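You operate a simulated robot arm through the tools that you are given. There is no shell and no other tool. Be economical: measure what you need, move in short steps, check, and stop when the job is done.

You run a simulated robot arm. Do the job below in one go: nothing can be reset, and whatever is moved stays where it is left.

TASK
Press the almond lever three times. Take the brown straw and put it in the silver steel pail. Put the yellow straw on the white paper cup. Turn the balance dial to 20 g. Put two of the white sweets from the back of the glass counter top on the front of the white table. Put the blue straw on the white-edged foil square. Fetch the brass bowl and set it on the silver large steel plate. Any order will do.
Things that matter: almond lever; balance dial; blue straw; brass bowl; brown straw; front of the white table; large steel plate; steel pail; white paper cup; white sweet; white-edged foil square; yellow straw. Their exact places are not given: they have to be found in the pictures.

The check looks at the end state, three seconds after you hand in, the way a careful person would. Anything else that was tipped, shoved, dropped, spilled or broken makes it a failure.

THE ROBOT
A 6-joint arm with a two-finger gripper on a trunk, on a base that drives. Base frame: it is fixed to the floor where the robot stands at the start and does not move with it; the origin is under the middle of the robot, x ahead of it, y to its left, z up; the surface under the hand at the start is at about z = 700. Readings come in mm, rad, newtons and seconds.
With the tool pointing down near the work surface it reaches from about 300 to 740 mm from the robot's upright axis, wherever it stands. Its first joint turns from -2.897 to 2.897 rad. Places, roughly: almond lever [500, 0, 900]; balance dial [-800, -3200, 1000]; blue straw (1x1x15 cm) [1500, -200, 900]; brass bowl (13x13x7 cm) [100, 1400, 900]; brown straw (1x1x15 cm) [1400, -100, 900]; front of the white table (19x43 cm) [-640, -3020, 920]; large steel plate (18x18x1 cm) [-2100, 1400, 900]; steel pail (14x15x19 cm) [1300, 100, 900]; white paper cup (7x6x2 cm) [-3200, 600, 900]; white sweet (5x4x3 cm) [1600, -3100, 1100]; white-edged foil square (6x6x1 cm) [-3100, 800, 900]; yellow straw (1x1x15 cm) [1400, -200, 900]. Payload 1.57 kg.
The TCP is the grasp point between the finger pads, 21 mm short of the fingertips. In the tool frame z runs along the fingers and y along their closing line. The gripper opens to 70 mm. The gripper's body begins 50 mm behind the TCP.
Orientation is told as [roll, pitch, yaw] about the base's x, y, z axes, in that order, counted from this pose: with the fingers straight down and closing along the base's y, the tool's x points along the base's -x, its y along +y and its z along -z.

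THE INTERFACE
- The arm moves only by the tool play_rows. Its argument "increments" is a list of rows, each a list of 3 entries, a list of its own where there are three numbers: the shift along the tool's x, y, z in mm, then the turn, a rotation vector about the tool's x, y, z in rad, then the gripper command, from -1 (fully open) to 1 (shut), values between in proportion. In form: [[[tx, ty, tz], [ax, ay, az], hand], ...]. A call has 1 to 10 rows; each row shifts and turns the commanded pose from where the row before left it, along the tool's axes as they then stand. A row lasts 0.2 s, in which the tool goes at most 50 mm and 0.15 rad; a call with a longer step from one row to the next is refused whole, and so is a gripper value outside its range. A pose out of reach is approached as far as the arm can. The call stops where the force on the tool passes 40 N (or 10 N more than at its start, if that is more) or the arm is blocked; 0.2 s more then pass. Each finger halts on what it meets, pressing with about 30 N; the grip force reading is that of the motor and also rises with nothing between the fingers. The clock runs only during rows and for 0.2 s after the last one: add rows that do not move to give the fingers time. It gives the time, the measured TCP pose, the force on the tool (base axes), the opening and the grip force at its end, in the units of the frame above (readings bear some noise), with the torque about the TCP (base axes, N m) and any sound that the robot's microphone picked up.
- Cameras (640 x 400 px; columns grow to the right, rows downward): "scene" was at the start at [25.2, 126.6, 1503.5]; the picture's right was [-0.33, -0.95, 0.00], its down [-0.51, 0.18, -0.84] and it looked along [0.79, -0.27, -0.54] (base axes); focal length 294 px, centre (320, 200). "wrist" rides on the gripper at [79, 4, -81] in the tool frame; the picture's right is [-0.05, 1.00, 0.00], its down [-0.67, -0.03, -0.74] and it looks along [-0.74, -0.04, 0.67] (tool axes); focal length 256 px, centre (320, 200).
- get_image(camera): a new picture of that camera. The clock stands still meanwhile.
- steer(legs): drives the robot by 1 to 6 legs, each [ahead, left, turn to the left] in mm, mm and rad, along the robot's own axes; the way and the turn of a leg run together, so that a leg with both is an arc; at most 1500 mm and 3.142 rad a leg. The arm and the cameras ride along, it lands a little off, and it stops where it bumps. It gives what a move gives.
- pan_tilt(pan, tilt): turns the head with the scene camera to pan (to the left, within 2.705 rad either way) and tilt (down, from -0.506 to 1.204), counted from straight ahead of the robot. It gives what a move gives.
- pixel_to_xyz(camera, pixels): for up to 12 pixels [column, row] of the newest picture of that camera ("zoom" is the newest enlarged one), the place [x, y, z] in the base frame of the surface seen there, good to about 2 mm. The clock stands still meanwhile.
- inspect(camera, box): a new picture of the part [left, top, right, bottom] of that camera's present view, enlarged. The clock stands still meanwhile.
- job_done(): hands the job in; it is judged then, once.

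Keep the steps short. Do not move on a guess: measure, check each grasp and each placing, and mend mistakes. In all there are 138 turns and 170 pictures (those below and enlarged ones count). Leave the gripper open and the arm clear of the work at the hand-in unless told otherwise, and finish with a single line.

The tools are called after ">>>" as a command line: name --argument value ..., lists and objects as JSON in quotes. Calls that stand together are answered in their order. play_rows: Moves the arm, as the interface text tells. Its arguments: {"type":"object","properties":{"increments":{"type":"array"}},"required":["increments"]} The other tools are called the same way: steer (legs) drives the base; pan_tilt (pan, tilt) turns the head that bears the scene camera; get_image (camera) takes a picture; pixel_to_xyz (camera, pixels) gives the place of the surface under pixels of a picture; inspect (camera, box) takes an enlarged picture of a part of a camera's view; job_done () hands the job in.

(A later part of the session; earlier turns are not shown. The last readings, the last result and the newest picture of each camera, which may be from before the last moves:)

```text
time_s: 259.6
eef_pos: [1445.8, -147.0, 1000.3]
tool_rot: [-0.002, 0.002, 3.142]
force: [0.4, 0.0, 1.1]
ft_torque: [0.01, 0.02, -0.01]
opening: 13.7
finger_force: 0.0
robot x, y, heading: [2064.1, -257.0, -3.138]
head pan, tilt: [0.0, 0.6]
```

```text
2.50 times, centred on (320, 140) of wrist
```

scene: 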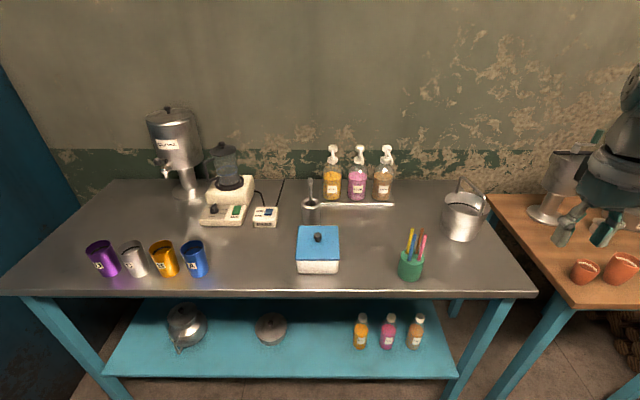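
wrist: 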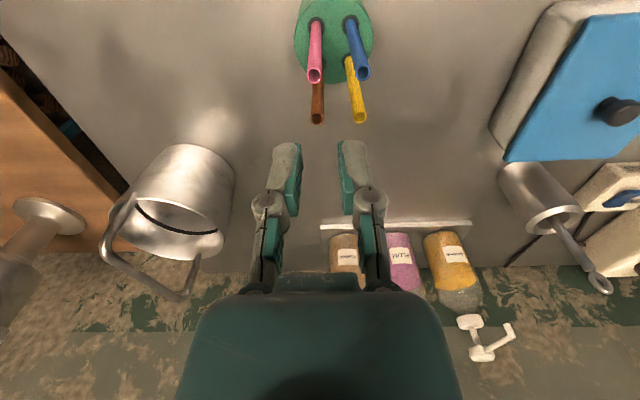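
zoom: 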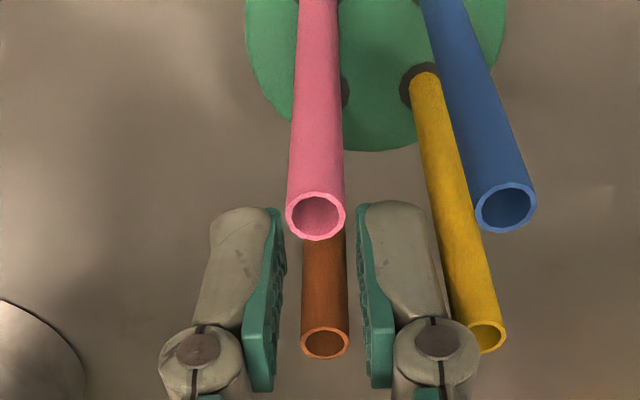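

Brown is between the pads. Close and lift straight.

>>> play_rows --increments '[[[0, 0, 0], [0, 0, 0], 0.8], [[0, 0, 0], [0, 0, 0], 1], [[0, 0, 0], [0, 0, 0], 1], [[0, 0, -10], [0, 0, 0], 1], [[0, 0, -20], [0, 0, 0], 1], [[0, 0, -30], [0, 0, 0], 1], [[0, 0, -30], [0, 0, 0], 1], [[0, 0, -35], [0, 0, 0], 1], [[0, 0, -30], [0, 0, 0], 1]]'

>>> get_image --camera "scene"

>>> get_image --camera "wrist"

```text
time_s: 261.6
eef_pos: [1444.1, -145.6, 1154.4]
tool_rot: [-0.002, -0.001, 3.142]
force: [0.0, -0.3, 0.3]
ft_torque: [0.0, -0.04, 0.02]
opening: 6.1
finger_force: 29.9
robot x, y, heading: [2064.1, -260.8, -3.135]
head pan, tilt: [0.0, 0.6]
```

```text
65 pictures are left
```

scene: 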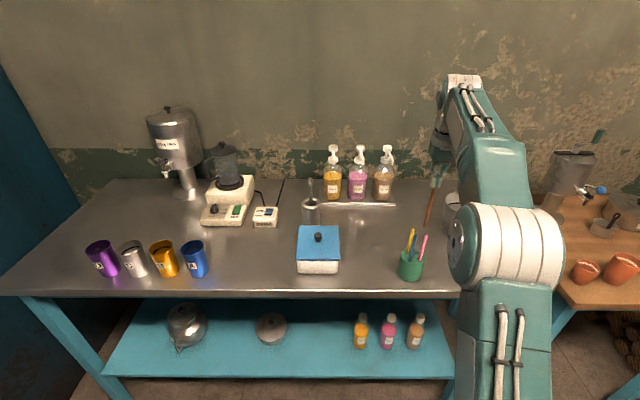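

```text
64 pictures are left
```

wrist: 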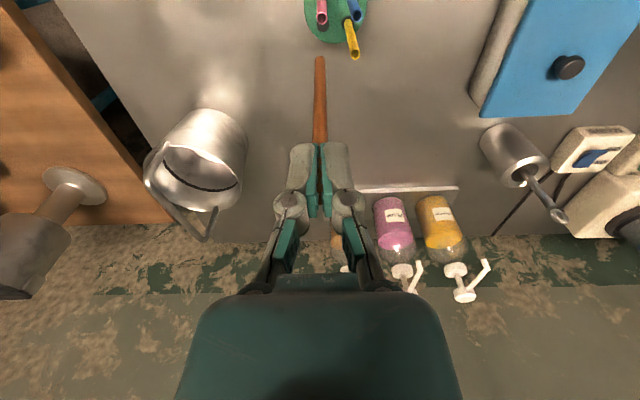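

Brown is held. I'll measure the pail's opening from this view.

>>> pixel_to_xyz --camera "wrist" --pixels '[[240, 183], [168, 160], [210, 152], [195, 207], [200, 175], [225, 175], [180, 170], [215, 205], [215, 225], [150, 170], [205, 238], [155, 205]]'

>>> inspect --camera "wrist" --box '[130, 100, 260, 250]'

```text
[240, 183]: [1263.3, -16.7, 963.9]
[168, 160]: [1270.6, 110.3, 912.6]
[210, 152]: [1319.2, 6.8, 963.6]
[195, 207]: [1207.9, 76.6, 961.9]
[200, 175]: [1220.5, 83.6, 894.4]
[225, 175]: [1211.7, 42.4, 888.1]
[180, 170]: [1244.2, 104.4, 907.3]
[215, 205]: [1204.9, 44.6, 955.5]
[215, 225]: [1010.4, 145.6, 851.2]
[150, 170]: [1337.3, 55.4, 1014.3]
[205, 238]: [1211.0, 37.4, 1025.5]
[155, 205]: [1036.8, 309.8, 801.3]
```

```text
2.67 times, centred on (195, 175) of wrist
```

zoom: 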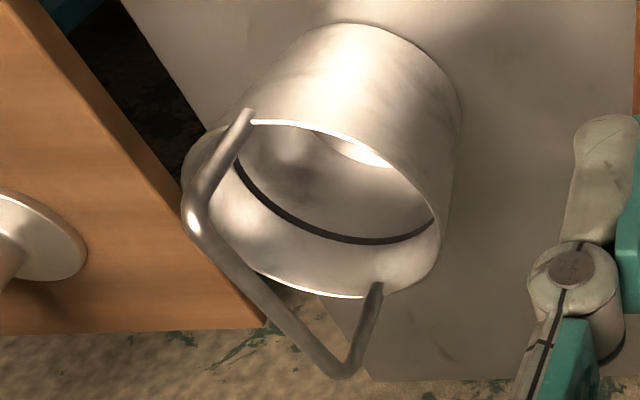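

The pail is empty: rim y -17…112, centre x 1268, handle over y≈48. I'll carry the straw to (1268,8), beside the handle.

>>> play_rows --increments '[[[-35.2, -30.7, 0], [0, 0, 0], 1], [[-35.2, -30.7, 0], [0, 0, 0], 1], [[-35.2, -30.7, 0], [0, 0, 0], 1], [[-35.2, -30.7, 0], [0, 0, 0], 1], [[-35.2, -30.7, 0], [0, 0, 0], 1], [[0, 0, 0], [0, 0, 0], 1]]'

>>> get_image --camera "wrist"

>>> inspect --camera "scene" --box '[420, 130, 520, 250]'

```text
time_s: 263.0
eef_pos: [1409.4, -71.8, 1119.3]
tool_rot: [-0.002, 0.0, 3.139]
force: [-0.1, 0.8, 0.7]
ft_torque: [0.01, -0.02, -0.03]
opening: 6.0
finger_force: 29.5
out of reach, approached as far as the arm can: row 1, 2, 3, 4, 5
robot x, y, heading: [2063.7, -259.8, -3.135]
head pan, tilt: [0.0, 0.6]
```

```text
62 pictures are left
```

wrist: 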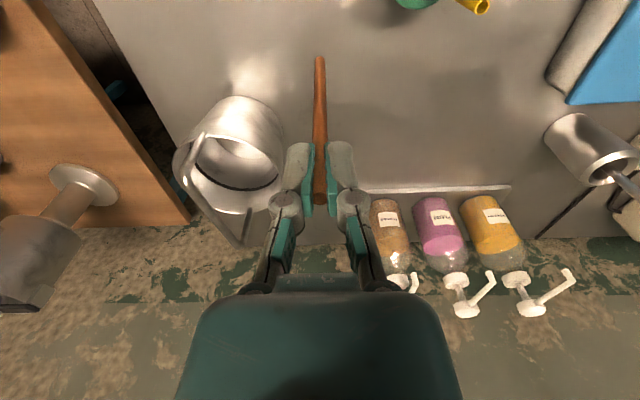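

```text
3.33 times, centred on (470, 190) of scene
```

zoom: 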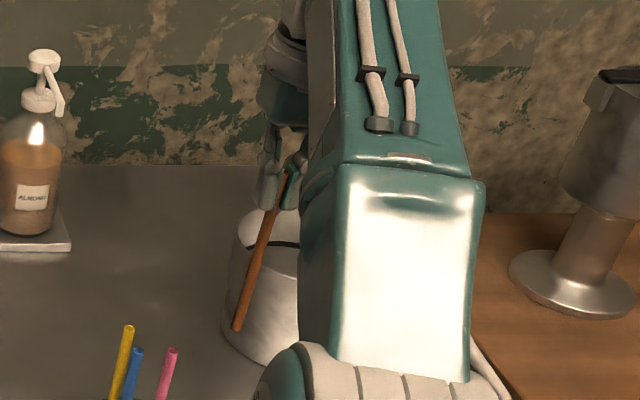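

Too far (840 mm). I'll raise and retract, then drive closer and right.

>>> play_rows --increments '[[[0, 0, -40], [0, 0, 0], 1], [[0, 0, -40], [0, 0, 0], 1], [[40, 0, 0], [0, 0, 0], 1], [[40, 0, 0], [0, 0, 0], 1], [[40, 0, 0], [0, 0, 0], 1], [[40, 0, 0], [0, 0, 0], 1], [[40, 0, 0], [0, 0, 0], 1]]'

>>> steer --legs '[[150, -200, 0]]'

```text
time_s: 264.6
eef_pos: [1641.4, -79.7, 1183.6]
tool_rot: [-0.001, -0.002, -3.142]
force: [-0.9, -0.3, -0.4]
ft_torque: [-0.01, 0.02, 0.01]
opening: 6.1
finger_force: 29.6
out of reach, approached as far as the arm can: row 1, 2
robot x, y, heading: [2060.2, -257.0, -3.132]
head pan, tilt: [0.0, 0.6]
```

```text
time_s: 266.4
eef_pos: [1489.2, 113.2, 1184.4]
tool_rot: [-0.008, 0.002, -3.138]
force: [-1.1, -1.6, 0.8]
ft_torque: [0.04, -0.03, 0.05]
opening: 5.9
finger_force: 30.1
robot x, y, heading: [1912.3, -57.9, -3.136]
head pan, tilt: [0.0, 0.6]
```

>>> play_rows --increments '[[[0, 35, 0], [0, 0, 0], 1], [[0, 35, 0], [0, 0, 0], 1], [[0, 35, 0], [0, 0, 0], 1], [[-44.2, 0, 0], [0, 0, 0], 1], [[-44.2, 0, 0], [0, 0, 0], 1], [[-44.2, 0, 0], [0, 0, 0], 1], [[-44.2, 0, 0], [0, 0, 0], 1], [[-44.2, 0, 0], [0, 0, 0], 1], [[0, 0, 0], [0, 0, 0], 1]]'

>>> get_image --camera "wrist"

>>> get_image --camera "scene"

```text
time_s: 268.4
eef_pos: [1274.0, 11.9, 1179.5]
tool_rot: [-0.001, 0.002, -3.141]
force: [0.0, 0.0, 0.4]
ft_torque: [0.01, -0.04, -0.01]
opening: 6.1
finger_force: 29.7
out of reach, approached as far as the arm can: row 8
robot x, y, heading: [1910.4, -56.3, -3.135]
head pan, tilt: [0.0, 0.6]
```

```text
60 pictures are left
```

wrist: 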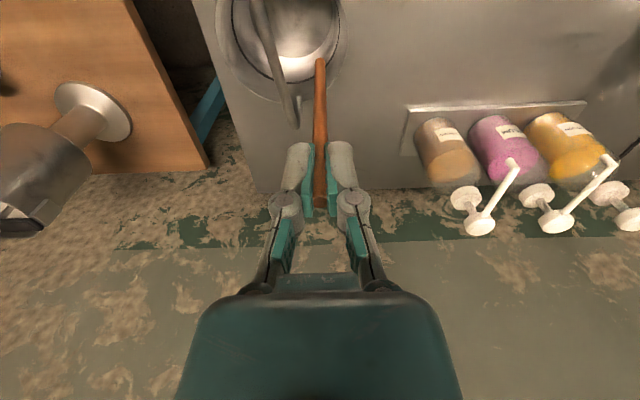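

```text
59 pictures are left
```

scene: 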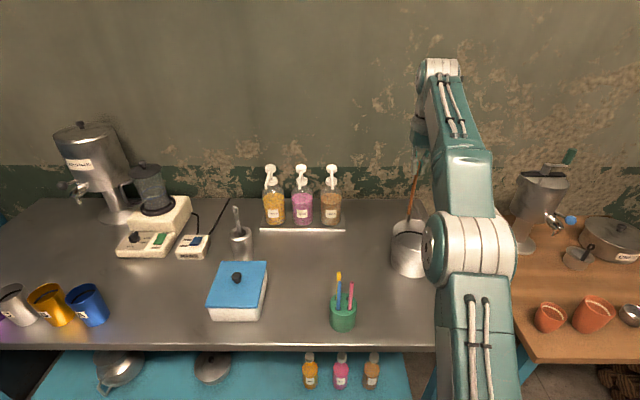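

The straw is above the pail's inside, clear of the handle. Lowering in steps.

>>> play_rows --increments '[[[0, -3, 30], [0, 0, 0], 1], [[0, 0, 30], [0, 0, 0], 1], [[0, 0, 30], [0, 0, 0], 1], [[0, 0, 20], [0, 0, 0], 1], [[0, 0, 0], [0, 0, 0], 1]]'

>>> get_image --camera "wrist"

>>> inspect --camera "scene" --box '[370, 140, 470, 290]'

```text
time_s: 269.6
eef_pos: [1273.5, 17.0, 1067.6]
tool_rot: [-0.002, 0.0, -3.14]
force: [-0.5, -0.2, 0.2]
ft_torque: [0.0, 0.0, 0.02]
opening: 5.9
finger_force: 30.1
robot x, y, heading: [1911.6, -56.0, -3.133]
head pan, tilt: [0.0, 0.6]
```

```text
58 pictures are left
```

wrist: 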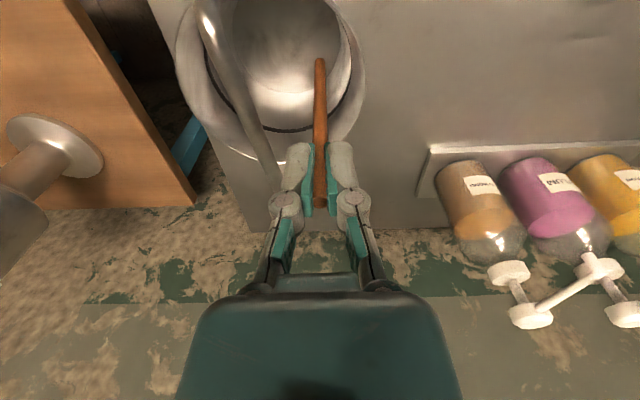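

```text
2.67 times, centred on (420, 215) of scene
```

zoom: 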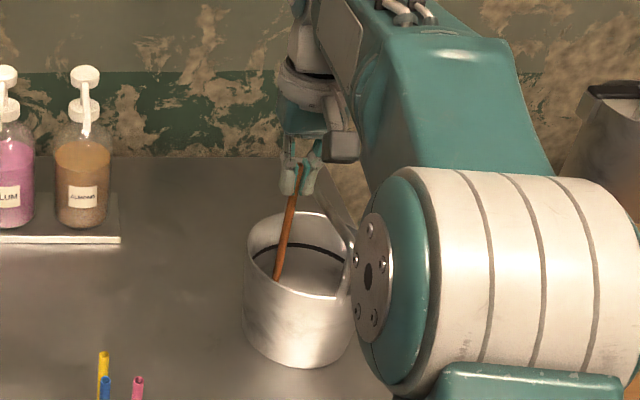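

The straw is inside the pail. Lower 48 mm more, then release.

>>> play_rows --increments '[[[0, 3, 15], [0, 0, 0], 1], [[0, 0, 15], [0, 0, 0], 1], [[0, 0, 12], [0, 0, 0], 1], [[0, 0, 6], [0, 0, 0], 1], [[0, 0, 0], [0, 0, 0], 1]]'

>>> play_rows --increments '[[[0, 0, 0], [0, 0, 0], 0.7], [[0, 0, 0], [0, 0, 0], 0.5], [[0, 0, 0], [0, 0, 0], 0.5], [[0, 0, -15], [0, 0, 0], 0.5], [[0, 0, -30], [0, 0, 0], 0.5], [[0, 0, -40], [0, 0, 0], 0.5], [[10, 0, -40], [0, 0, 0], 0.5], [[30, 0, -25], [0, 0, 0], 0.5]]'

>>> get_image --camera "wrist"

>>> get_image --camera "scene"

```text
time_s: 270.8
eef_pos: [1274.1, 14.7, 1021.5]
tool_rot: [-0.002, 0.001, -3.139]
force: [-0.7, 0.9, 0.2]
ft_torque: [0.04, -0.01, 0.0]
opening: 5.9
finger_force: 30.3
robot x, y, heading: [1910.6, -59.5, -3.134]
head pan, tilt: [0.0, 0.6]
```

```text
time_s: 272.6
eef_pos: [1317.4, 12.4, 1170.1]
tool_rot: [-0.001, 0.0, -3.139]
force: [-0.7, -0.2, 0.0]
ft_torque: [0.0, -0.03, 0.02]
opening: 17.4
finger_force: 0.1
robot x, y, heading: [1916.7, -59.7, -3.137]
head pan, tilt: [0.0, 0.6]
```

```text
56 pictures are left
```

wrist: 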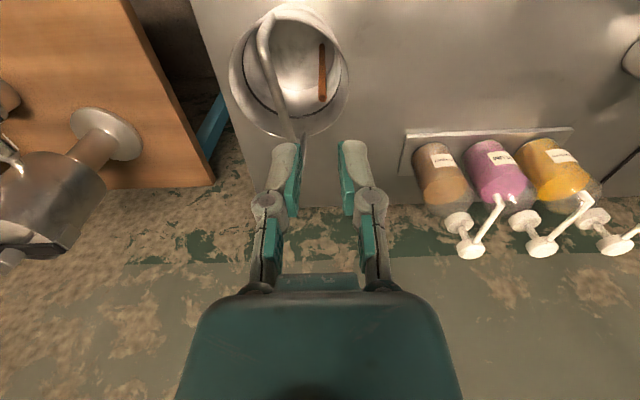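

```text
55 pictures are left
```

scene: 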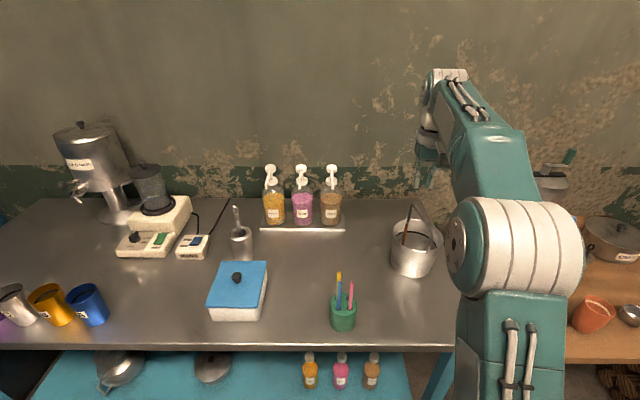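

Brown is in the pail. For the other straws I'll grip them mid-height with the tool tilted 60° forward, so they can later be laid flat. First I'll reposition the base and back the arm off.

>>> steer --legs '[[-140, 115, 0]]'

>>> play_rows --increments '[[[40, 10, 0], [0, 0, 0], 0.51], [[40, 10, 0], [0, 0, 0], 0.51], [[40, 10, 0], [0, 0, 0], 0.51], [[0, 0, 0], [0, -0.15, 0], 0.51], [[0, 0, 0], [0, -0.15, 0], 0.51], [[0, 0, 0], [0, -0.15, 0], 0.51], [[0, 0, 0], [0, -0.15, 0], 0.51], [[0, 0, 0], [0, -0.15, 0], 0.51], [[0, 0, 0], [0, -0.15, 0], 0.51], [[0, 0, 0], [0, -0.147, 0], 0.51]]'

>>> get_image --camera "scene"

```text
time_s: 274.1
eef_pos: [1461.4, -98.1, 1170.8]
tool_rot: [0.0, -0.001, -3.139]
force: [0.3, 0.4, -0.3]
ft_torque: [0.02, -0.03, 0.03]
opening: 17.5
finger_force: 0.1
robot x, y, heading: [2053.8, -171.4, -3.132]
head pan, tilt: [0.0, 0.6]
```

```text
time_s: 276.4
eef_pos: [1580.9, -129.1, 1171.0]
tool_rot: [-0.008, -1.046, -3.137]
force: [-0.3, -0.4, 0.0]
ft_torque: [0.01, 0.01, 0.02]
opening: 17.1
finger_force: 0.1
robot x, y, heading: [2057.3, -170.3, -3.136]
head pan, tilt: [0.0, 0.6]
```

```text
54 pictures are left
```

scene: 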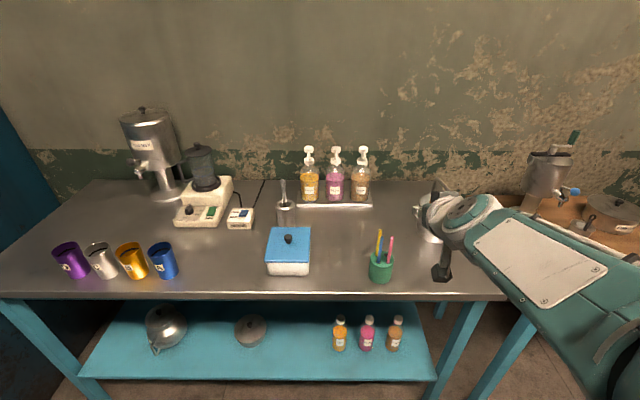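

>>> inspect --camera "scene" --box '[350, 220, 414, 290]'

>>> pixel_to_xyz --camera "zoom" --pixels '[[290, 110], [282, 150], [272, 190], [385, 120], [370, 180], [292, 60], [275, 130]]'

```text
5.71 times, centred on (382, 255) of scene
```

zoom: 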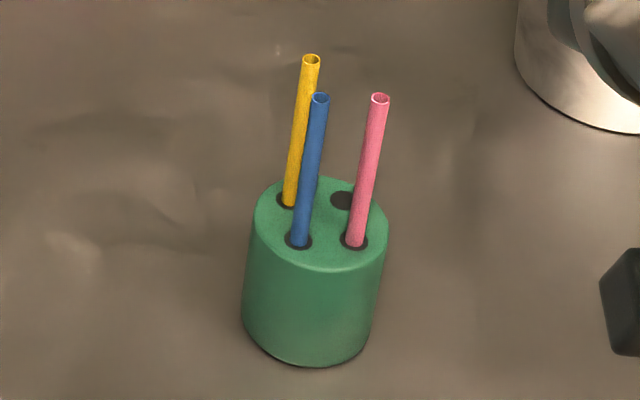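

```text
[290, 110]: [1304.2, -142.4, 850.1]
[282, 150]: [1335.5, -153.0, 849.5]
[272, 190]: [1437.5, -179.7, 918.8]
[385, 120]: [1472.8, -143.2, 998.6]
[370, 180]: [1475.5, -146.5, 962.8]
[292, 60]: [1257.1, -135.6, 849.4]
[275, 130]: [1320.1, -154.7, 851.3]
```

>>> pixel_to_xyz --camera "zoom" --pixels '[[318, 115], [313, 150], [308, 190], [303, 225], [379, 110], [358, 225], [298, 150], [305, 100]]'

```text
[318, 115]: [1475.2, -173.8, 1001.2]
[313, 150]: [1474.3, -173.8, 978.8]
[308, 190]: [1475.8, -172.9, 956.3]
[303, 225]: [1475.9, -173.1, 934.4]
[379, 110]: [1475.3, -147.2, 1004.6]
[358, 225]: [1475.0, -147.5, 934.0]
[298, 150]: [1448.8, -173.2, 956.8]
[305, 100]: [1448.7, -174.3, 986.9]
```

Blue centre (1471,-173.3), pink at y -147. I'll move to the pre-grasp point in front of blue.

>>> play_rows --increments '[[[27.5, 9.3, 24.7], [0, 0, 0], 0.6], [[27.5, 9.3, 24.7], [0, 0, 0], 0.6], [[27.5, 9.3, 24.7], [0, 0, 0], 0.6], [[27.5, 9.3, 24.7], [0, 0, 0], 0.6], [[27.5, 9.3, 24.7], [0, 0, 0], 0.6], [[0, 0, 0], [0, 0, 0], 0.6]]'

>>> get_image --camera "wrist"

>>> inspect --camera "scene" --box '[330, 200, 460, 310]'

```text
time_s: 277.8
eef_pos: [1547.0, -127.8, 988.3]
tool_rot: [0.006, -1.045, -3.135]
force: [0.4, -0.1, 0.9]
ft_torque: [-0.02, 0.01, -0.02]
opening: 13.9
finger_force: 0.1
out of reach, approached as far as the arm can: row 3, 4, 5
robot x, y, heading: [2055.9, -168.3, -3.132]
head pan, tilt: [0.0, 0.6]
```

```text
52 pictures are left
```

wrist: 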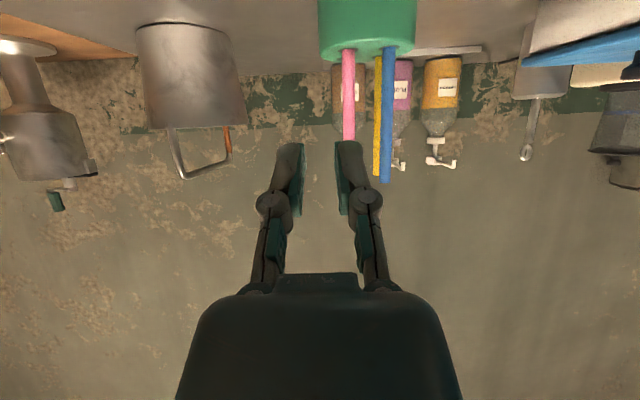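

```text
3.64 times, centred on (395, 255) of scene
```

zoom: 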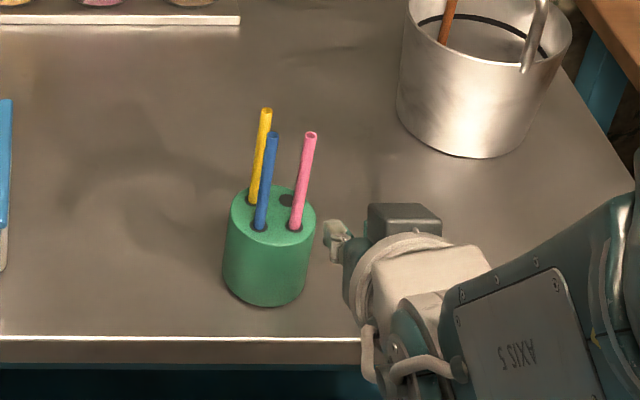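

Sideways motion is limited here. I'll shift the base left 47 mm and back 40 mm instead.

>>> steer --legs '[[-40, 47, 0]]'

>>> play_rows --increments '[[[-10, 0, 17.3], [0, 0, 0], 0.6], [[-10, 0, 17.3], [0, 0, 0], 0.6], [[0, 0, 0], [0, 0, 0], 0.6]]'

>>> get_image --camera "wrist"

```text
time_s: 278.7
eef_pos: [1588.7, -154.8, 986.9]
tool_rot: [0.028, -1.044, 3.123]
force: [-0.1, -0.9, -0.7]
ft_torque: [0.0, -0.04, 0.04]
opening: 14.1
finger_force: 0.1
robot x, y, heading: [2097.3, -212.4, -3.133]
head pan, tilt: [0.0, 0.6]
```

```text
time_s: 279.5
eef_pos: [1548.0, -162.8, 988.6]
tool_rot: [0.011, -1.046, 3.142]
force: [-0.1, 1.0, -0.3]
ft_torque: [0.02, 0.0, 0.01]
opening: 14.1
finger_force: 0.0
robot x, y, heading: [2095.4, -206.6, -3.135]
head pan, tilt: [0.0, 0.6]
```

```text
50 pictures are left
```

wrist: 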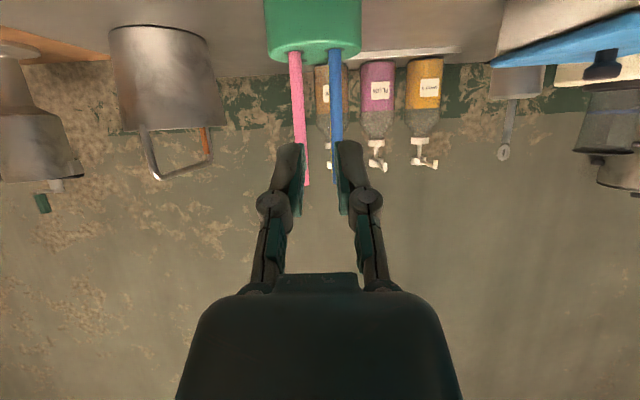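

>>> play_rows --increments '[[[0, 6, 0], [0, 0, 0], 0.6], [[0, 6, 0], [0, 0, 0], 0.6], [[0, 0, 0], [0, 0, 0], 0.6]]'

>>> inspect --camera "wrist" --box '[240, 20, 400, 220]'

```text
time_s: 280.3
eef_pos: [1548.1, -172.1, 991.8]
tool_rot: [0.012, -1.045, -3.139]
force: [0.4, 0.1, -0.5]
ft_torque: [-0.02, 0.01, 0.02]
opening: 14.1
finger_force: 0.1
out of reach, approached as far as the arm can: row 2
robot x, y, heading: [2093.6, -207.8, -3.133]
head pan, tilt: [0.0, 0.6]
```

```text
2.00 times, centred on (320, 120) of wrist
```

zoom: 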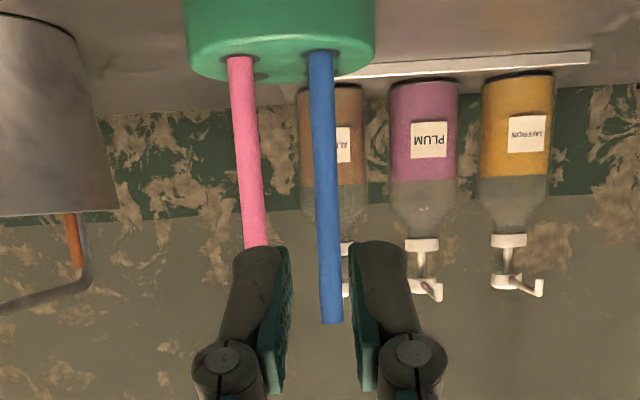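

The limit appears when the target is under about 35 mm off the base axis. I'll shift the base 40 mm further left.

>>> steer --legs '[[0, 45, 0]]'

```text
time_s: 281.2
eef_pos: [1548.8, -194.0, 989.7]
tool_rot: [0.039, -1.043, 3.12]
force: [-0.5, 1.5, 0.1]
ft_torque: [-0.01, -0.01, 0.07]
opening: 14.2
finger_force: 0.0
robot x, y, heading: [2094.9, -249.8, -3.132]
head pan, tilt: [0.0, 0.6]
```

>>> play_rows --increments '[[[0, 0, 0], [0, 0, 0], 0.6], [[0, 0, 0], [0, 0, 0], 0.6]]'

```text
time_s: 281.8
eef_pos: [1547.1, -200.9, 990.9]
tool_rot: [0.021, -1.043, 3.133]
force: [0.0, 1.3, 0.0]
ft_torque: [-0.04, -0.04, 0.04]
opening: 14.2
finger_force: 0.0
robot x, y, heading: [2094.3, -244.5, -3.132]
head pan, tilt: [0.0, 0.6]
```

>>> play_rows --increments '[[[0, -12, 0], [0, 0, 0], 0.6], [[0, -12, 0], [0, 0, 0], 0.6], [[0, 0, 0], [0, 0, 0], 0.6]]'

>>> inspect --camera "wrist" --box '[240, 20, 400, 220]'

```text
time_s: 282.6
eef_pos: [1546.5, -179.4, 989.7]
tool_rot: [0.018, -1.044, 3.135]
force: [0.1, 0.6, 0.3]
ft_torque: [0.0, 0.03, 0.03]
opening: 14.0
finger_force: 0.0
robot x, y, heading: [2095.9, -249.7, -3.133]
head pan, tilt: [0.0, 0.6]
```

```text
2.00 times, centred on (320, 120) of wrist
```

zoom: 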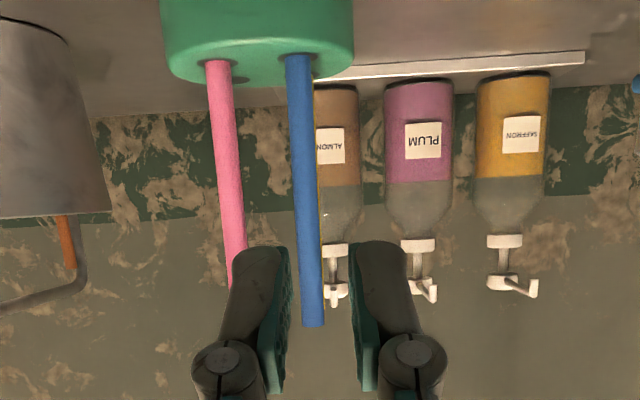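

Now well placed. I'll shift 3 mm and advance 55 mm along the tool axis, then look.

>>> play_rows --increments '[[[0, -3, 20], [0, 0, 0], 0.6], [[0, 0, 20], [0, 0, 0], 0.6], [[0, 0, 15], [0, 0, 0], 0.6], [[0, 0, 0], [0, 0, 0], 0.6]]'

>>> inspect --camera "wrist" --box '[240, 20, 400, 220]'

```text
time_s: 283.6
eef_pos: [1500.3, -179.2, 963.3]
tool_rot: [0.016, -1.044, 3.137]
force: [0.1, 0.5, 0.1]
ft_torque: [-0.03, -0.03, 0.03]
opening: 14.3
finger_force: 0.0
robot x, y, heading: [2096.4, -246.6, -3.131]
head pan, tilt: [0.0, 0.6]
```

```text
2.00 times, centred on (320, 120) of wrist
```

zoom: 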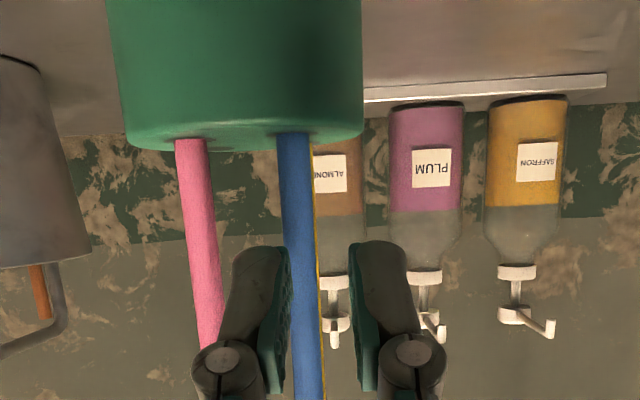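

Blue is slightly left of centre; I'll shift 3.3 mm toward it and advance a little.

>>> play_rows --increments '[[[0, -3.3, 0], [0, 0, 0], 0.6], [[0, 0, 0], [0, 0, 0], 0.6], [[0, 0, 8], [0, 0, 0], 0.6], [[0, 0, 0], [0, 0, 0], 0.6]]'

>>> inspect --camera "wrist" --box '[240, 20, 400, 220]'

```text
time_s: 284.6
eef_pos: [1493.4, -176.2, 959.4]
tool_rot: [0.014, -1.044, 3.138]
force: [0.6, 0.9, -0.1]
ft_torque: [0.01, -0.03, -0.01]
opening: 13.9
finger_force: 0.1
robot x, y, heading: [2094.9, -246.1, -3.129]
head pan, tilt: [0.0, 0.6]
```

```text
2.00 times, centred on (320, 120) of wrist
```

zoom: 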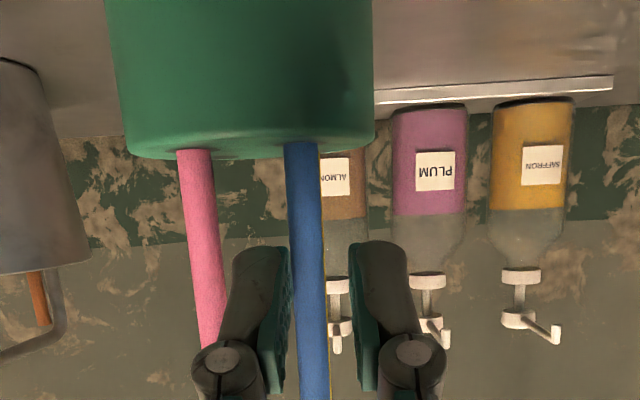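

Centred with clearance to pink. Advance 19 mm and close.

>>> play_rows --increments '[[[0, 0, 10], [0, 0, 0], 0.6], [[0, 0, 9], [0, 0, 0], 0.6], [[0, 0, 0], [0, 0, 0], 0.6], [[0, 0, 0], [0, 0, 0], 0.8], [[0, 0, 0], [0, 0, 0], 1], [[0, 0, 0], [0, 0, 0], 1]]'

>>> inspect --camera "wrist" --box '[200, 0, 440, 240]'

```text
time_s: 286.0
eef_pos: [1477.0, -177.5, 949.7]
tool_rot: [0.015, -1.044, 3.137]
force: [0.4, 0.5, 0.4]
ft_torque: [0.04, -0.01, 0.01]
opening: 6.1
finger_force: 28.6
robot x, y, heading: [2094.5, -250.0, -3.14]
head pan, tilt: [0.0, 0.6]
```

```text
1.67 times, centred on (320, 120) of wrist
```

zoom: 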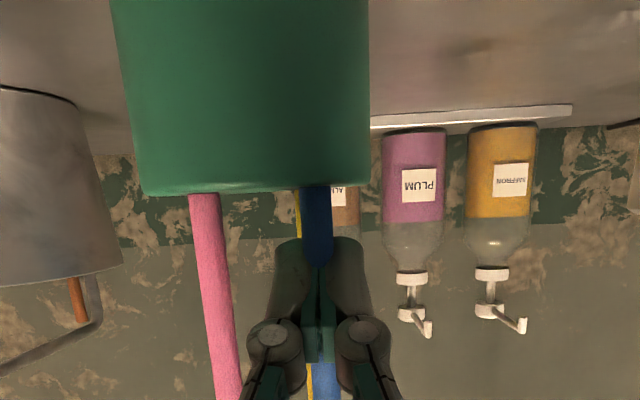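

Gripped (6.1 mm). Lift vertically 110 mm.

>>> play_rows --increments '[[[-8.7, 0, -5], [0, 0, 0], 1], [[-17.3, 0, -10], [0, 0, 0], 1], [[-26, 0, -15], [0, 0, 0], 1], [[-26, 0, -15], [0, 0, 0], 1], [[-20, 0, -11.5], [0, 0, 0], 1], [[0, 0, 0], [0, 0, 0], 1]]'

>>> get_image --camera "scene"

```text
time_s: 287.4
eef_pos: [1478.0, -175.1, 1062.9]
tool_rot: [0.013, -1.044, 3.139]
force: [0.2, -0.1, -1.2]
ft_torque: [0.03, -0.01, 0.01]
opening: 6.2
finger_force: 29.9
robot x, y, heading: [2093.8, -248.2, -3.135]
head pan, tilt: [0.0, 0.6]
```

```text
44 pictures are left
```

scene: 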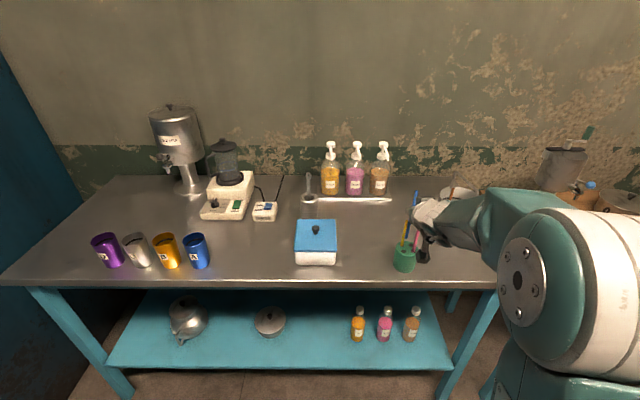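

Blue is out; the others are undisturbed. I'll retract and pitch the tool back so the straw becomes horizontal.

>>> play_rows --increments '[[[-5.4, 0, -40.7], [0, 0, 0], 1], [[-5.4, 0, -40.7], [0, 0, 0], 1], [[-5.4, 0, -40.7], [0, 0, 0], 1], [[-5.4, 0, -40.7], [0, 0, 0], 1], [[0, 0, 0], [0, 0.15, 0], 1], [[0, 0, 0], [0, 0.15, 0], 1], [[0, 0, 0], [0, 0.15, 0], 1], [[0, 0, 0], [0, 0.15, 0], 1], [[0, 0, 0], [0, 0.15, 0], 1], [[0, 0, 0], [0, 0.15, 0], 1]]'

>>> play_rows --increments '[[[0, 0, 0], [0, 0.147, 0], 1], [[0, 0, 0], [0, 0.15, 0], 1], [[0, 0, 0], [0, 0.15, 0], 1], [[0, 0, 0], [0, 0.15, 0], 1], [[0, 0, 0], [0, 0.074, 0], 1], [[0, 0, 0], [0, 0, 0], 1]]'

>>> steer --legs '[[-700, 0, 0], [0, 1000, 0], [0, 900, 0], [1400, 0, 0], [1420, 0, 0]]'

```text
time_s: 289.6
eef_pos: [1606.7, -174.6, 1162.8]
tool_rot: [0.005, -0.141, -3.134]
force: [0.0, 0.5, -0.2]
ft_torque: [0.02, -0.01, 0.01]
opening: 5.8
finger_force: 29.6
robot x, y, heading: [2096.0, -249.8, -3.136]
head pan, tilt: [0.0, 0.6]
```

```text
time_s: 291.0
eef_pos: [1611.1, -173.9, 1155.3]
tool_rot: [0.007, 0.524, -3.127]
force: [-1.0, -0.4, -0.1]
ft_torque: [0.01, 0.0, 0.0]
opening: 6.0
finger_force: 30.1
out of reach, approached as far as the arm can: row 5
robot x, y, heading: [2095.9, -254.0, -3.133]
head pan, tilt: [0.0, 0.6]
```

```text
time_s: 301.8
eef_pos: [2313.2, -1508.8, 1153.8]
tool_rot: [-0.024, 0.532, 3.002]
force: [-1.0, 0.0, -0.2]
ft_torque: [-0.01, -0.03, 0.02]
opening: 6.1
finger_force: 29.7
robot x, y, heading: [2782.2, -1621.0, 3.099]
head pan, tilt: [0.0, 0.6]
stopped in leg 3: the robot was blocked; the commanded pose is now the measured one
```

Blocked at the door frame because the arm sticks out sideways. I'll back away right, turn to face the street, and drive out arm-first.

>>> steer --legs '[[0, -200, 0], [100, 0, 0], [0, 0, 1.61], [750, 0, 0], [0, 0, -1.571]]'

>>> get_image --camera "wrist"

```text
time_s: 302.5
eef_pos: [2310.0, -1509.6, 1159.5]
tool_rot: [-0.107, 0.528, 2.83]
force: [0.5, 1.4, -0.4]
ft_torque: [-0.01, 0.02, 0.0]
opening: 6.2
finger_force: 30.5
robot x, y, heading: [2760.6, -1611.2, 3.038]
head pan, tilt: [0.0, 0.6]
stopped in leg 1: the robot was blocked; the commanded pose is now the measured one
```

```text
43 pictures are left
```

wrist: 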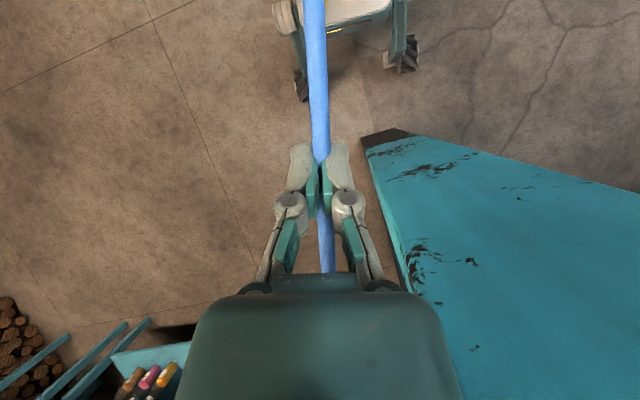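

Still in contact. I'll pull straight back (+x) to free the arm.

>>> steer --legs '[[-200, 0, 0]]'

>>> get_image --camera "scene"

```text
time_s: 304.1
eef_pos: [2504.0, -1586.3, 1159.8]
tool_rot: [-0.117, 0.518, 2.895]
force: [0.4, -1.6, 0.2]
ft_torque: [0.09, -0.03, 0.04]
opening: 5.8
finger_force: 29.8
robot x, y, heading: [2968.9, -1636.5, 3.068]
head pan, tilt: [0.0, 0.6]
```

```text
42 pictures are left
```

scene: 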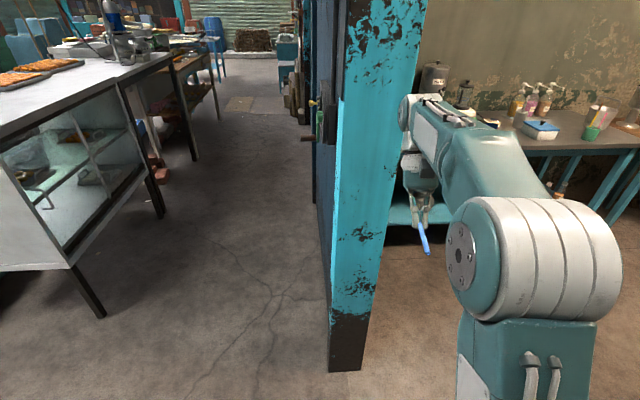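

Free again, and the straw is still held. Continue out to the street and across to the first doorway.

>>> steer --legs '[[0, 530, 0.07], [1480, 0, 0], [1480, 0, 0]]'

```text
time_s: 321.2
eef_pos: [-498.3, -2180.1, 1161.1]
tool_rot: [-0.1, 0.521, 2.99]
force: [0.0, 0.5, 0.0]
ft_torque: [-0.01, -0.01, 0.0]
opening: 5.8
finger_force: 30.2
robot x, y, heading: [-28.1, -2205.3, -3.131]
head pan, tilt: [0.0, 0.6]
```

>>> steer --legs '[[0, 0, -1.58], [1450, 0, 0], [0, 0, 1.58], [1290, -690, 0], [1200, -640, 0]]'

>>> get_image --camera "scene"

```text
time_s: 349.2
eef_pos: [-3148.9, 298.9, 1160.2]
tool_rot: [-0.101, 0.521, 3.085]
force: [0.3, 0.0, 0.4]
ft_torque: [0.01, -0.01, 0.03]
opening: 6.1
finger_force: 30.5
robot x, y, heading: [-2683.4, 319.2, -3.029]
head pan, tilt: [0.0, 0.6]
```

```text
41 pictures are left
```

scene: 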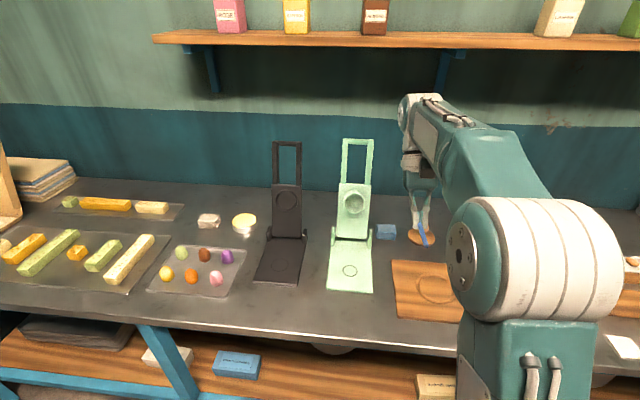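

I'm at the bench, a bit left of target. Correct heading, shift right 405 mm and back 60 mm.

>>> steer --legs '[[0, 0, -0.11], [-60, -405, 0]]'

>>> get_image --camera "wrist"

>>> get_image --camera "scene"

```text
time_s: 352.2
eef_pos: [-3086.6, 744.5, 1161.6]
tool_rot: [-0.106, 0.52, 2.967]
force: [1.1, -0.8, -0.1]
ft_torque: [0.03, -0.02, 0.02]
opening: 6.1
finger_force: 30.0
robot x, y, heading: [-2620.4, 712.3, 3.14]
head pan, tilt: [0.0, 0.6]
```

```text
40 pictures are left
```

wrist: 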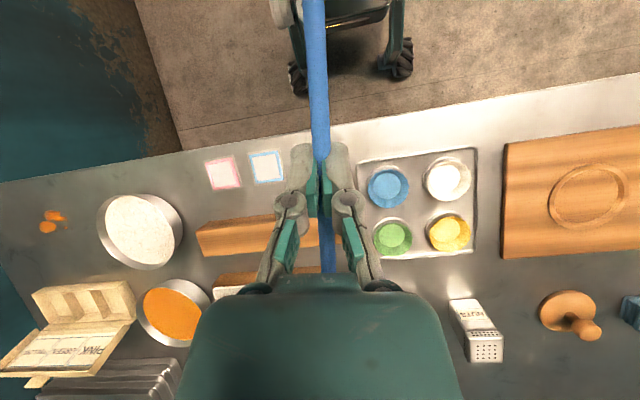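

```text
39 pictures are left
```

scene: 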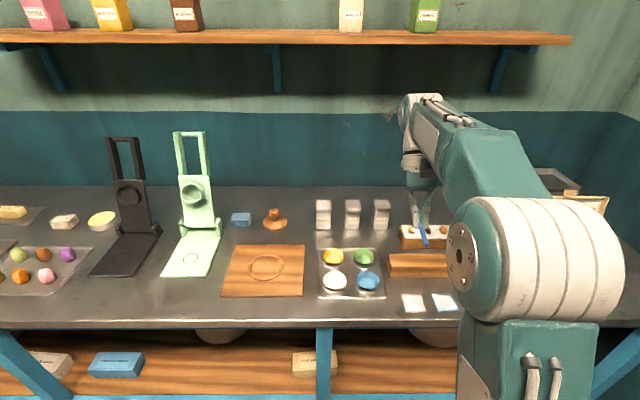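

The white foil is at (414,302). I'll undo the tool roll and turn the straw about 20° off the x axis, clear of the wooden bar and the blue-edged foil.

>>> play_rows --increments '[[[0, 0, 0], [-0.106, 0, 0], 1], [[0, 0, 0], [0.065, 0, -0.1125], 1], [[0, 0, 0], [0.065, 0, -0.1125], 1], [[0, 0, 0], [0.065, 0, -0.1125], 1], [[0, 0, 0], [0.065, 0, -0.1125], 1], [[0, 0, 0], [0, 0, 0], 1]]'

>>> inspect --camera "scene" --box '[300, 220, 500, 330]'

>>> pixel_to_xyz --camera "zoom" --pixels '[[362, 262], [330, 248], [392, 250], [362, 236], [365, 292], [455, 245], [440, 280], [290, 165], [300, 185], [110, 205], [110, 225], [70, 205]]'

```text
time_s: 353.6
eef_pos: [-3087.6, 749.2, 1161.7]
tool_rot: [0.002, 0.516, -2.793]
force: [-0.2, 0.2, 0.1]
ft_torque: [-0.05, 0.01, 0.01]
opening: 5.9
finger_force: 29.8
robot x, y, heading: [-2624.7, 714.9, 3.137]
head pan, tilt: [0.0, 0.6]
```

```text
3.20 times, centred on (400, 275) of scene
```

zoom: 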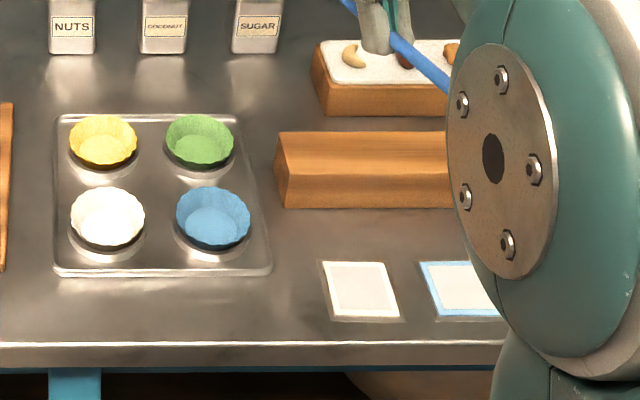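

```text
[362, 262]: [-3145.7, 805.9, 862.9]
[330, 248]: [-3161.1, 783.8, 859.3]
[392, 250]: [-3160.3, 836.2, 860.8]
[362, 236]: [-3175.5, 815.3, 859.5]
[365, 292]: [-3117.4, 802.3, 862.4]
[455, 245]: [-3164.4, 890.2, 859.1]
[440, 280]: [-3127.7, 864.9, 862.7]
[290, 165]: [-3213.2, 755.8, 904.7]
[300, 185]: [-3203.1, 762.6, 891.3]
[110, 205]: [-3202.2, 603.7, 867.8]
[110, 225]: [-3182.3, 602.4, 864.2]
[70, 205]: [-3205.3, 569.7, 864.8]
```

Foil centre (-3119,801); bar front x -3200. I'll bring the straw above the foil at z 930.

>>> play_rows --increments '[[[-19.2, -8.2, 27.2], [0, 0, 0], 1], [[-19.2, -8.2, 27.2], [0, 0, 0], 1], [[-19.2, -8.2, 27.2], [0, 0, 0], 1], [[-19.2, -8.2, 27.2], [0, 0, 0], 1], [[-19.2, -8.2, 27.2], [0, 0, 0], 1], [[-19.2, -8.2, 27.2], [0, 0, 0], 1], [[-19.2, -8.2, 27.2], [0, 0, 0], 1], [[0, 0, 0], [0, 0, 0], 1]]'

>>> get_image --camera "wrist"

>>> inspect --camera "scene" --box '[340, 200, 500, 330]'

```text
time_s: 355.4
eef_pos: [-3128.0, 796.4, 929.9]
tool_rot: [0.002, 0.518, -2.794]
force: [0.1, 0.0, 0.2]
ft_torque: [-0.01, 0.0, -0.04]
opening: 5.9
finger_force: 29.8
robot x, y, heading: [-2622.2, 714.8, 3.134]
head pan, tilt: [0.0, 0.6]
```

```text
37 pictures are left
```

wrist: 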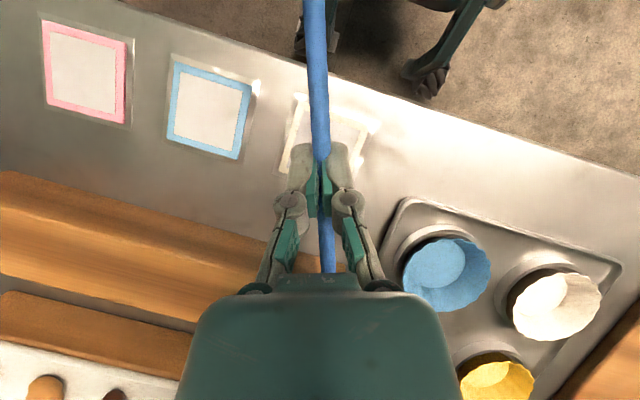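

```text
3.08 times, centred on (420, 265) of scene
```

zoom: 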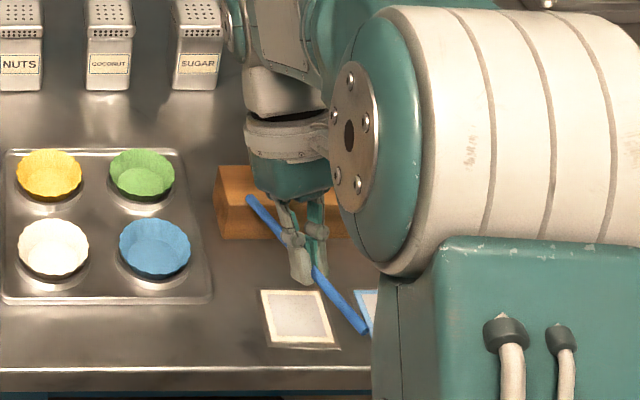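

>>> pixel_to_xyz --camera "zoom" --pixels '[[253, 203], [262, 212], [272, 223], [325, 284], [340, 301], [352, 315], [361, 326], [290, 260]]'

```text
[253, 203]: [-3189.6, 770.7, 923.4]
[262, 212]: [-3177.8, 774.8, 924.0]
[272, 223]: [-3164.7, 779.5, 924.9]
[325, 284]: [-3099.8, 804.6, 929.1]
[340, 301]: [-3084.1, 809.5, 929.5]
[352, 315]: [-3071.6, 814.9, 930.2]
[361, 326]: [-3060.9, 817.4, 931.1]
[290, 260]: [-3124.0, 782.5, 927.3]
```

The straw is tilted 3.3°, centred at (-3125,794). I'll level it, shift (+10,+7) and lower to just above the foil.

>>> play_rows --increments '[[[0, 0, 0], [0, -0.058, 0], 1], [[-2.2, -0.8, 11], [0, 0, 0], 1], [[-2.2, -0.8, 11], [0, 0, 0], 1], [[-2.2, -0.8, 11], [0, 0, 0], 1], [[-2.0, -0.8, 10], [0, 0, 0], 1], [[0, 0, 0], [0, 0, 0], 1]]'

>>> inspect --camera "scene" --box '[380, 240, 480, 330]'

>>> pixel_to_xyz --camera "zoom" --pixels '[[60, 100], [250, 255], [290, 300], [310, 322], [130, 165]]'

```text
time_s: 356.9
eef_pos: [-3117.1, 800.6, 887.6]
tool_rot: [0.004, 0.459, -2.796]
force: [0.4, 0.0, -0.6]
ft_torque: [-0.01, 0.03, 0.01]
opening: 6.0
finger_force: 29.6
robot x, y, heading: [-2621.2, 712.4, 3.131]
head pan, tilt: [0.0, 0.6]
```

```text
4.44 times, centred on (430, 285) of scene
```

zoom: 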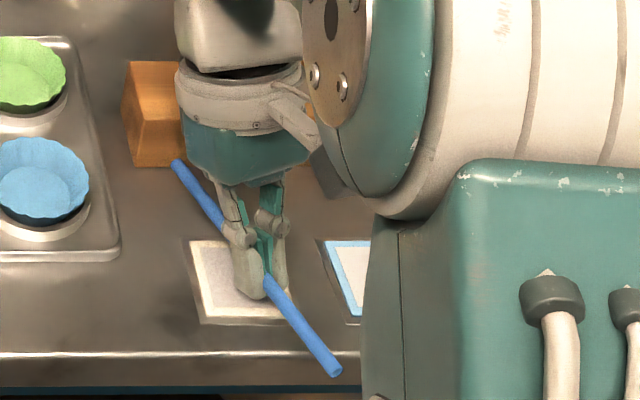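

```text
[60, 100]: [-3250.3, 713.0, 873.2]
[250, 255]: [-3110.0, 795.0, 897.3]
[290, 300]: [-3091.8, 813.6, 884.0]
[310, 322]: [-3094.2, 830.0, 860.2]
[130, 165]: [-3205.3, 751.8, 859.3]
```

Level, about 13 mm above the foil with fingers as guides. Open slightly to let it settle between the fingers.

>>> play_rows --increments '[[[0, 0, 0], [0, 0, 0], 0.8], [[0, 0, 0], [0, 0, 0], 0.74], [[0, 0, 0], [0, 0, 0], 0.7], [[0, 0, 0], [0, 0, 0], 0.64], [[0, 0, 0], [0, 0, 0], 0.6], [[0, 0, 0], [0, 0, 0], 0.6]]'

>>> inspect --camera "scene" --box '[380, 240, 480, 330]'

```text
time_s: 358.2
eef_pos: [-3117.0, 801.8, 887.4]
tool_rot: [0.003, 0.461, -2.795]
force: [0.4, -0.1, 0.2]
ft_torque: [0.0, -0.03, 0.01]
opening: 14.0
finger_force: 0.1
robot x, y, heading: [-2622.2, 716.8, 3.138]
head pan, tilt: [0.0, 0.6]
```

```text
4.44 times, centred on (430, 285) of scene
```

zoom: 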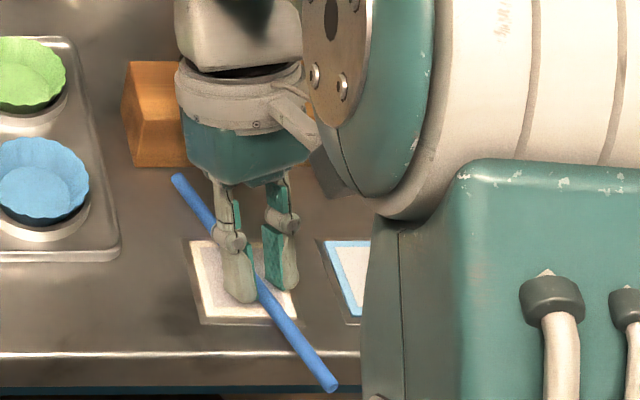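

The straw rests on the foil. Rise straight up.

>>> play_rows --increments '[[[0, 0, 0], [0, 0, 0], 0.5], [[6.7, 0, -13.4], [0, 0, 0], 0.5], [[13.3, 0, -27], [0, 0, 0], 0.5], [[17.8, 0, -36], [0, 0, 0], 0.5], [[17.8, 0, -36], [0, 0, 0], 0.5], [[17.8, 0, -36], [0, 0, 0], 0.5], [[17.8, 0, -36], [0, 0, 0], 0.5], [[0, 0, 0], [0, -0.15, 0], 0.5], [[0, 0, 0], [0, -0.15, 0], 0.5], [[0, 0, 0], [0, -0.15, 0], 0.5]]'

>>> get_image --camera "scene"

```text
time_s: 360.4
eef_pos: [-3117.8, 803.9, 1092.4]
tool_rot: [0.003, 0.008, -2.796]
force: [-0.7, 0.0, -0.1]
ft_torque: [0.01, 0.01, 0.0]
opening: 17.5
finger_force: 0.1
robot x, y, heading: [-2622.3, 715.8, 3.139]
head pan, tilt: [0.0, 0.6]
```

```text
33 pictures are left
```

scene: 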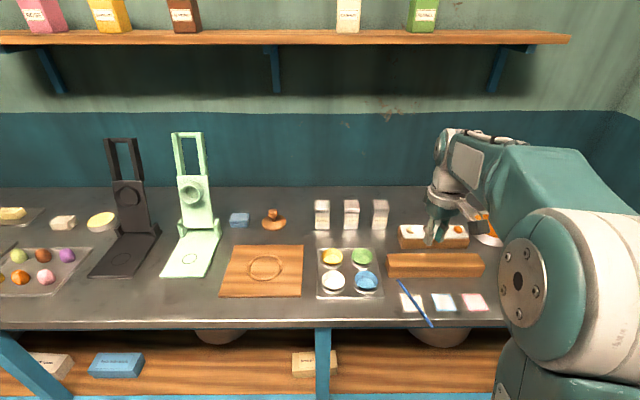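

Blue lies across the white-edged foil. Now back for yellow: square and retract the arm, then drive.

>>> play_rows --increments '[[[0, 0, -30], [0, 0, 0.116], 0.5], [[0, 0, -30], [0, 0, 0.116], 0.5], [[0, 0, -30], [0, 0, 0.116], 0.5], [[40, 0, -20], [0, 0, 0], 0.5], [[40, 0, -20], [0, 0, 0], 0.5], [[40, 0, -20], [0, 0, 0], 0.5], [[40, 0, 0], [0, 0, 0], 0.5]]'

>>> steer --legs '[[-1296, 683, 0], [-1296, 683, 0], [0, 750, 0], [0, 750, 0]]'

```text
time_s: 362.1
eef_pos: [-2958.6, 802.7, 1245.9]
tool_rot: [-0.003, 0.008, 3.137]
force: [-0.2, -0.2, -0.3]
ft_torque: [0.03, -0.04, -0.01]
opening: 17.7
finger_force: 0.0
robot x, y, heading: [-2628.5, 710.6, 3.143]
head pan, tilt: [0.0, 0.6]
```

```text
time_s: 383.4
eef_pos: [-462.2, -2104.5, 1245.8]
tool_rot: [0.002, 0.01, 3.127]
force: [0.8, 0.1, 0.2]
ft_torque: [0.01, -0.01, 0.01]
opening: 17.6
finger_force: 0.0
robot x, y, heading: [-124.7, -2199.6, 3.124]
head pan, tilt: [0.0, 0.6]
```

>>> steer --legs '[[-1470, 0, 0.018], [-1480, 0, 0], [0, -1000, 0], [0, -990, 0]]'

```text
time_s: 407.0
eef_pos: [2364.4, -100.3, 1246.3]
tool_rot: [0.001, 0.008, -3.095]
force: [-0.4, 0.4, -1.0]
ft_torque: [0.0, 0.01, 0.0]
opening: 17.6
finger_force: 0.2
robot x, y, heading: [2707.0, -172.7, -3.099]
head pan, tilt: [0.0, 0.6]
```

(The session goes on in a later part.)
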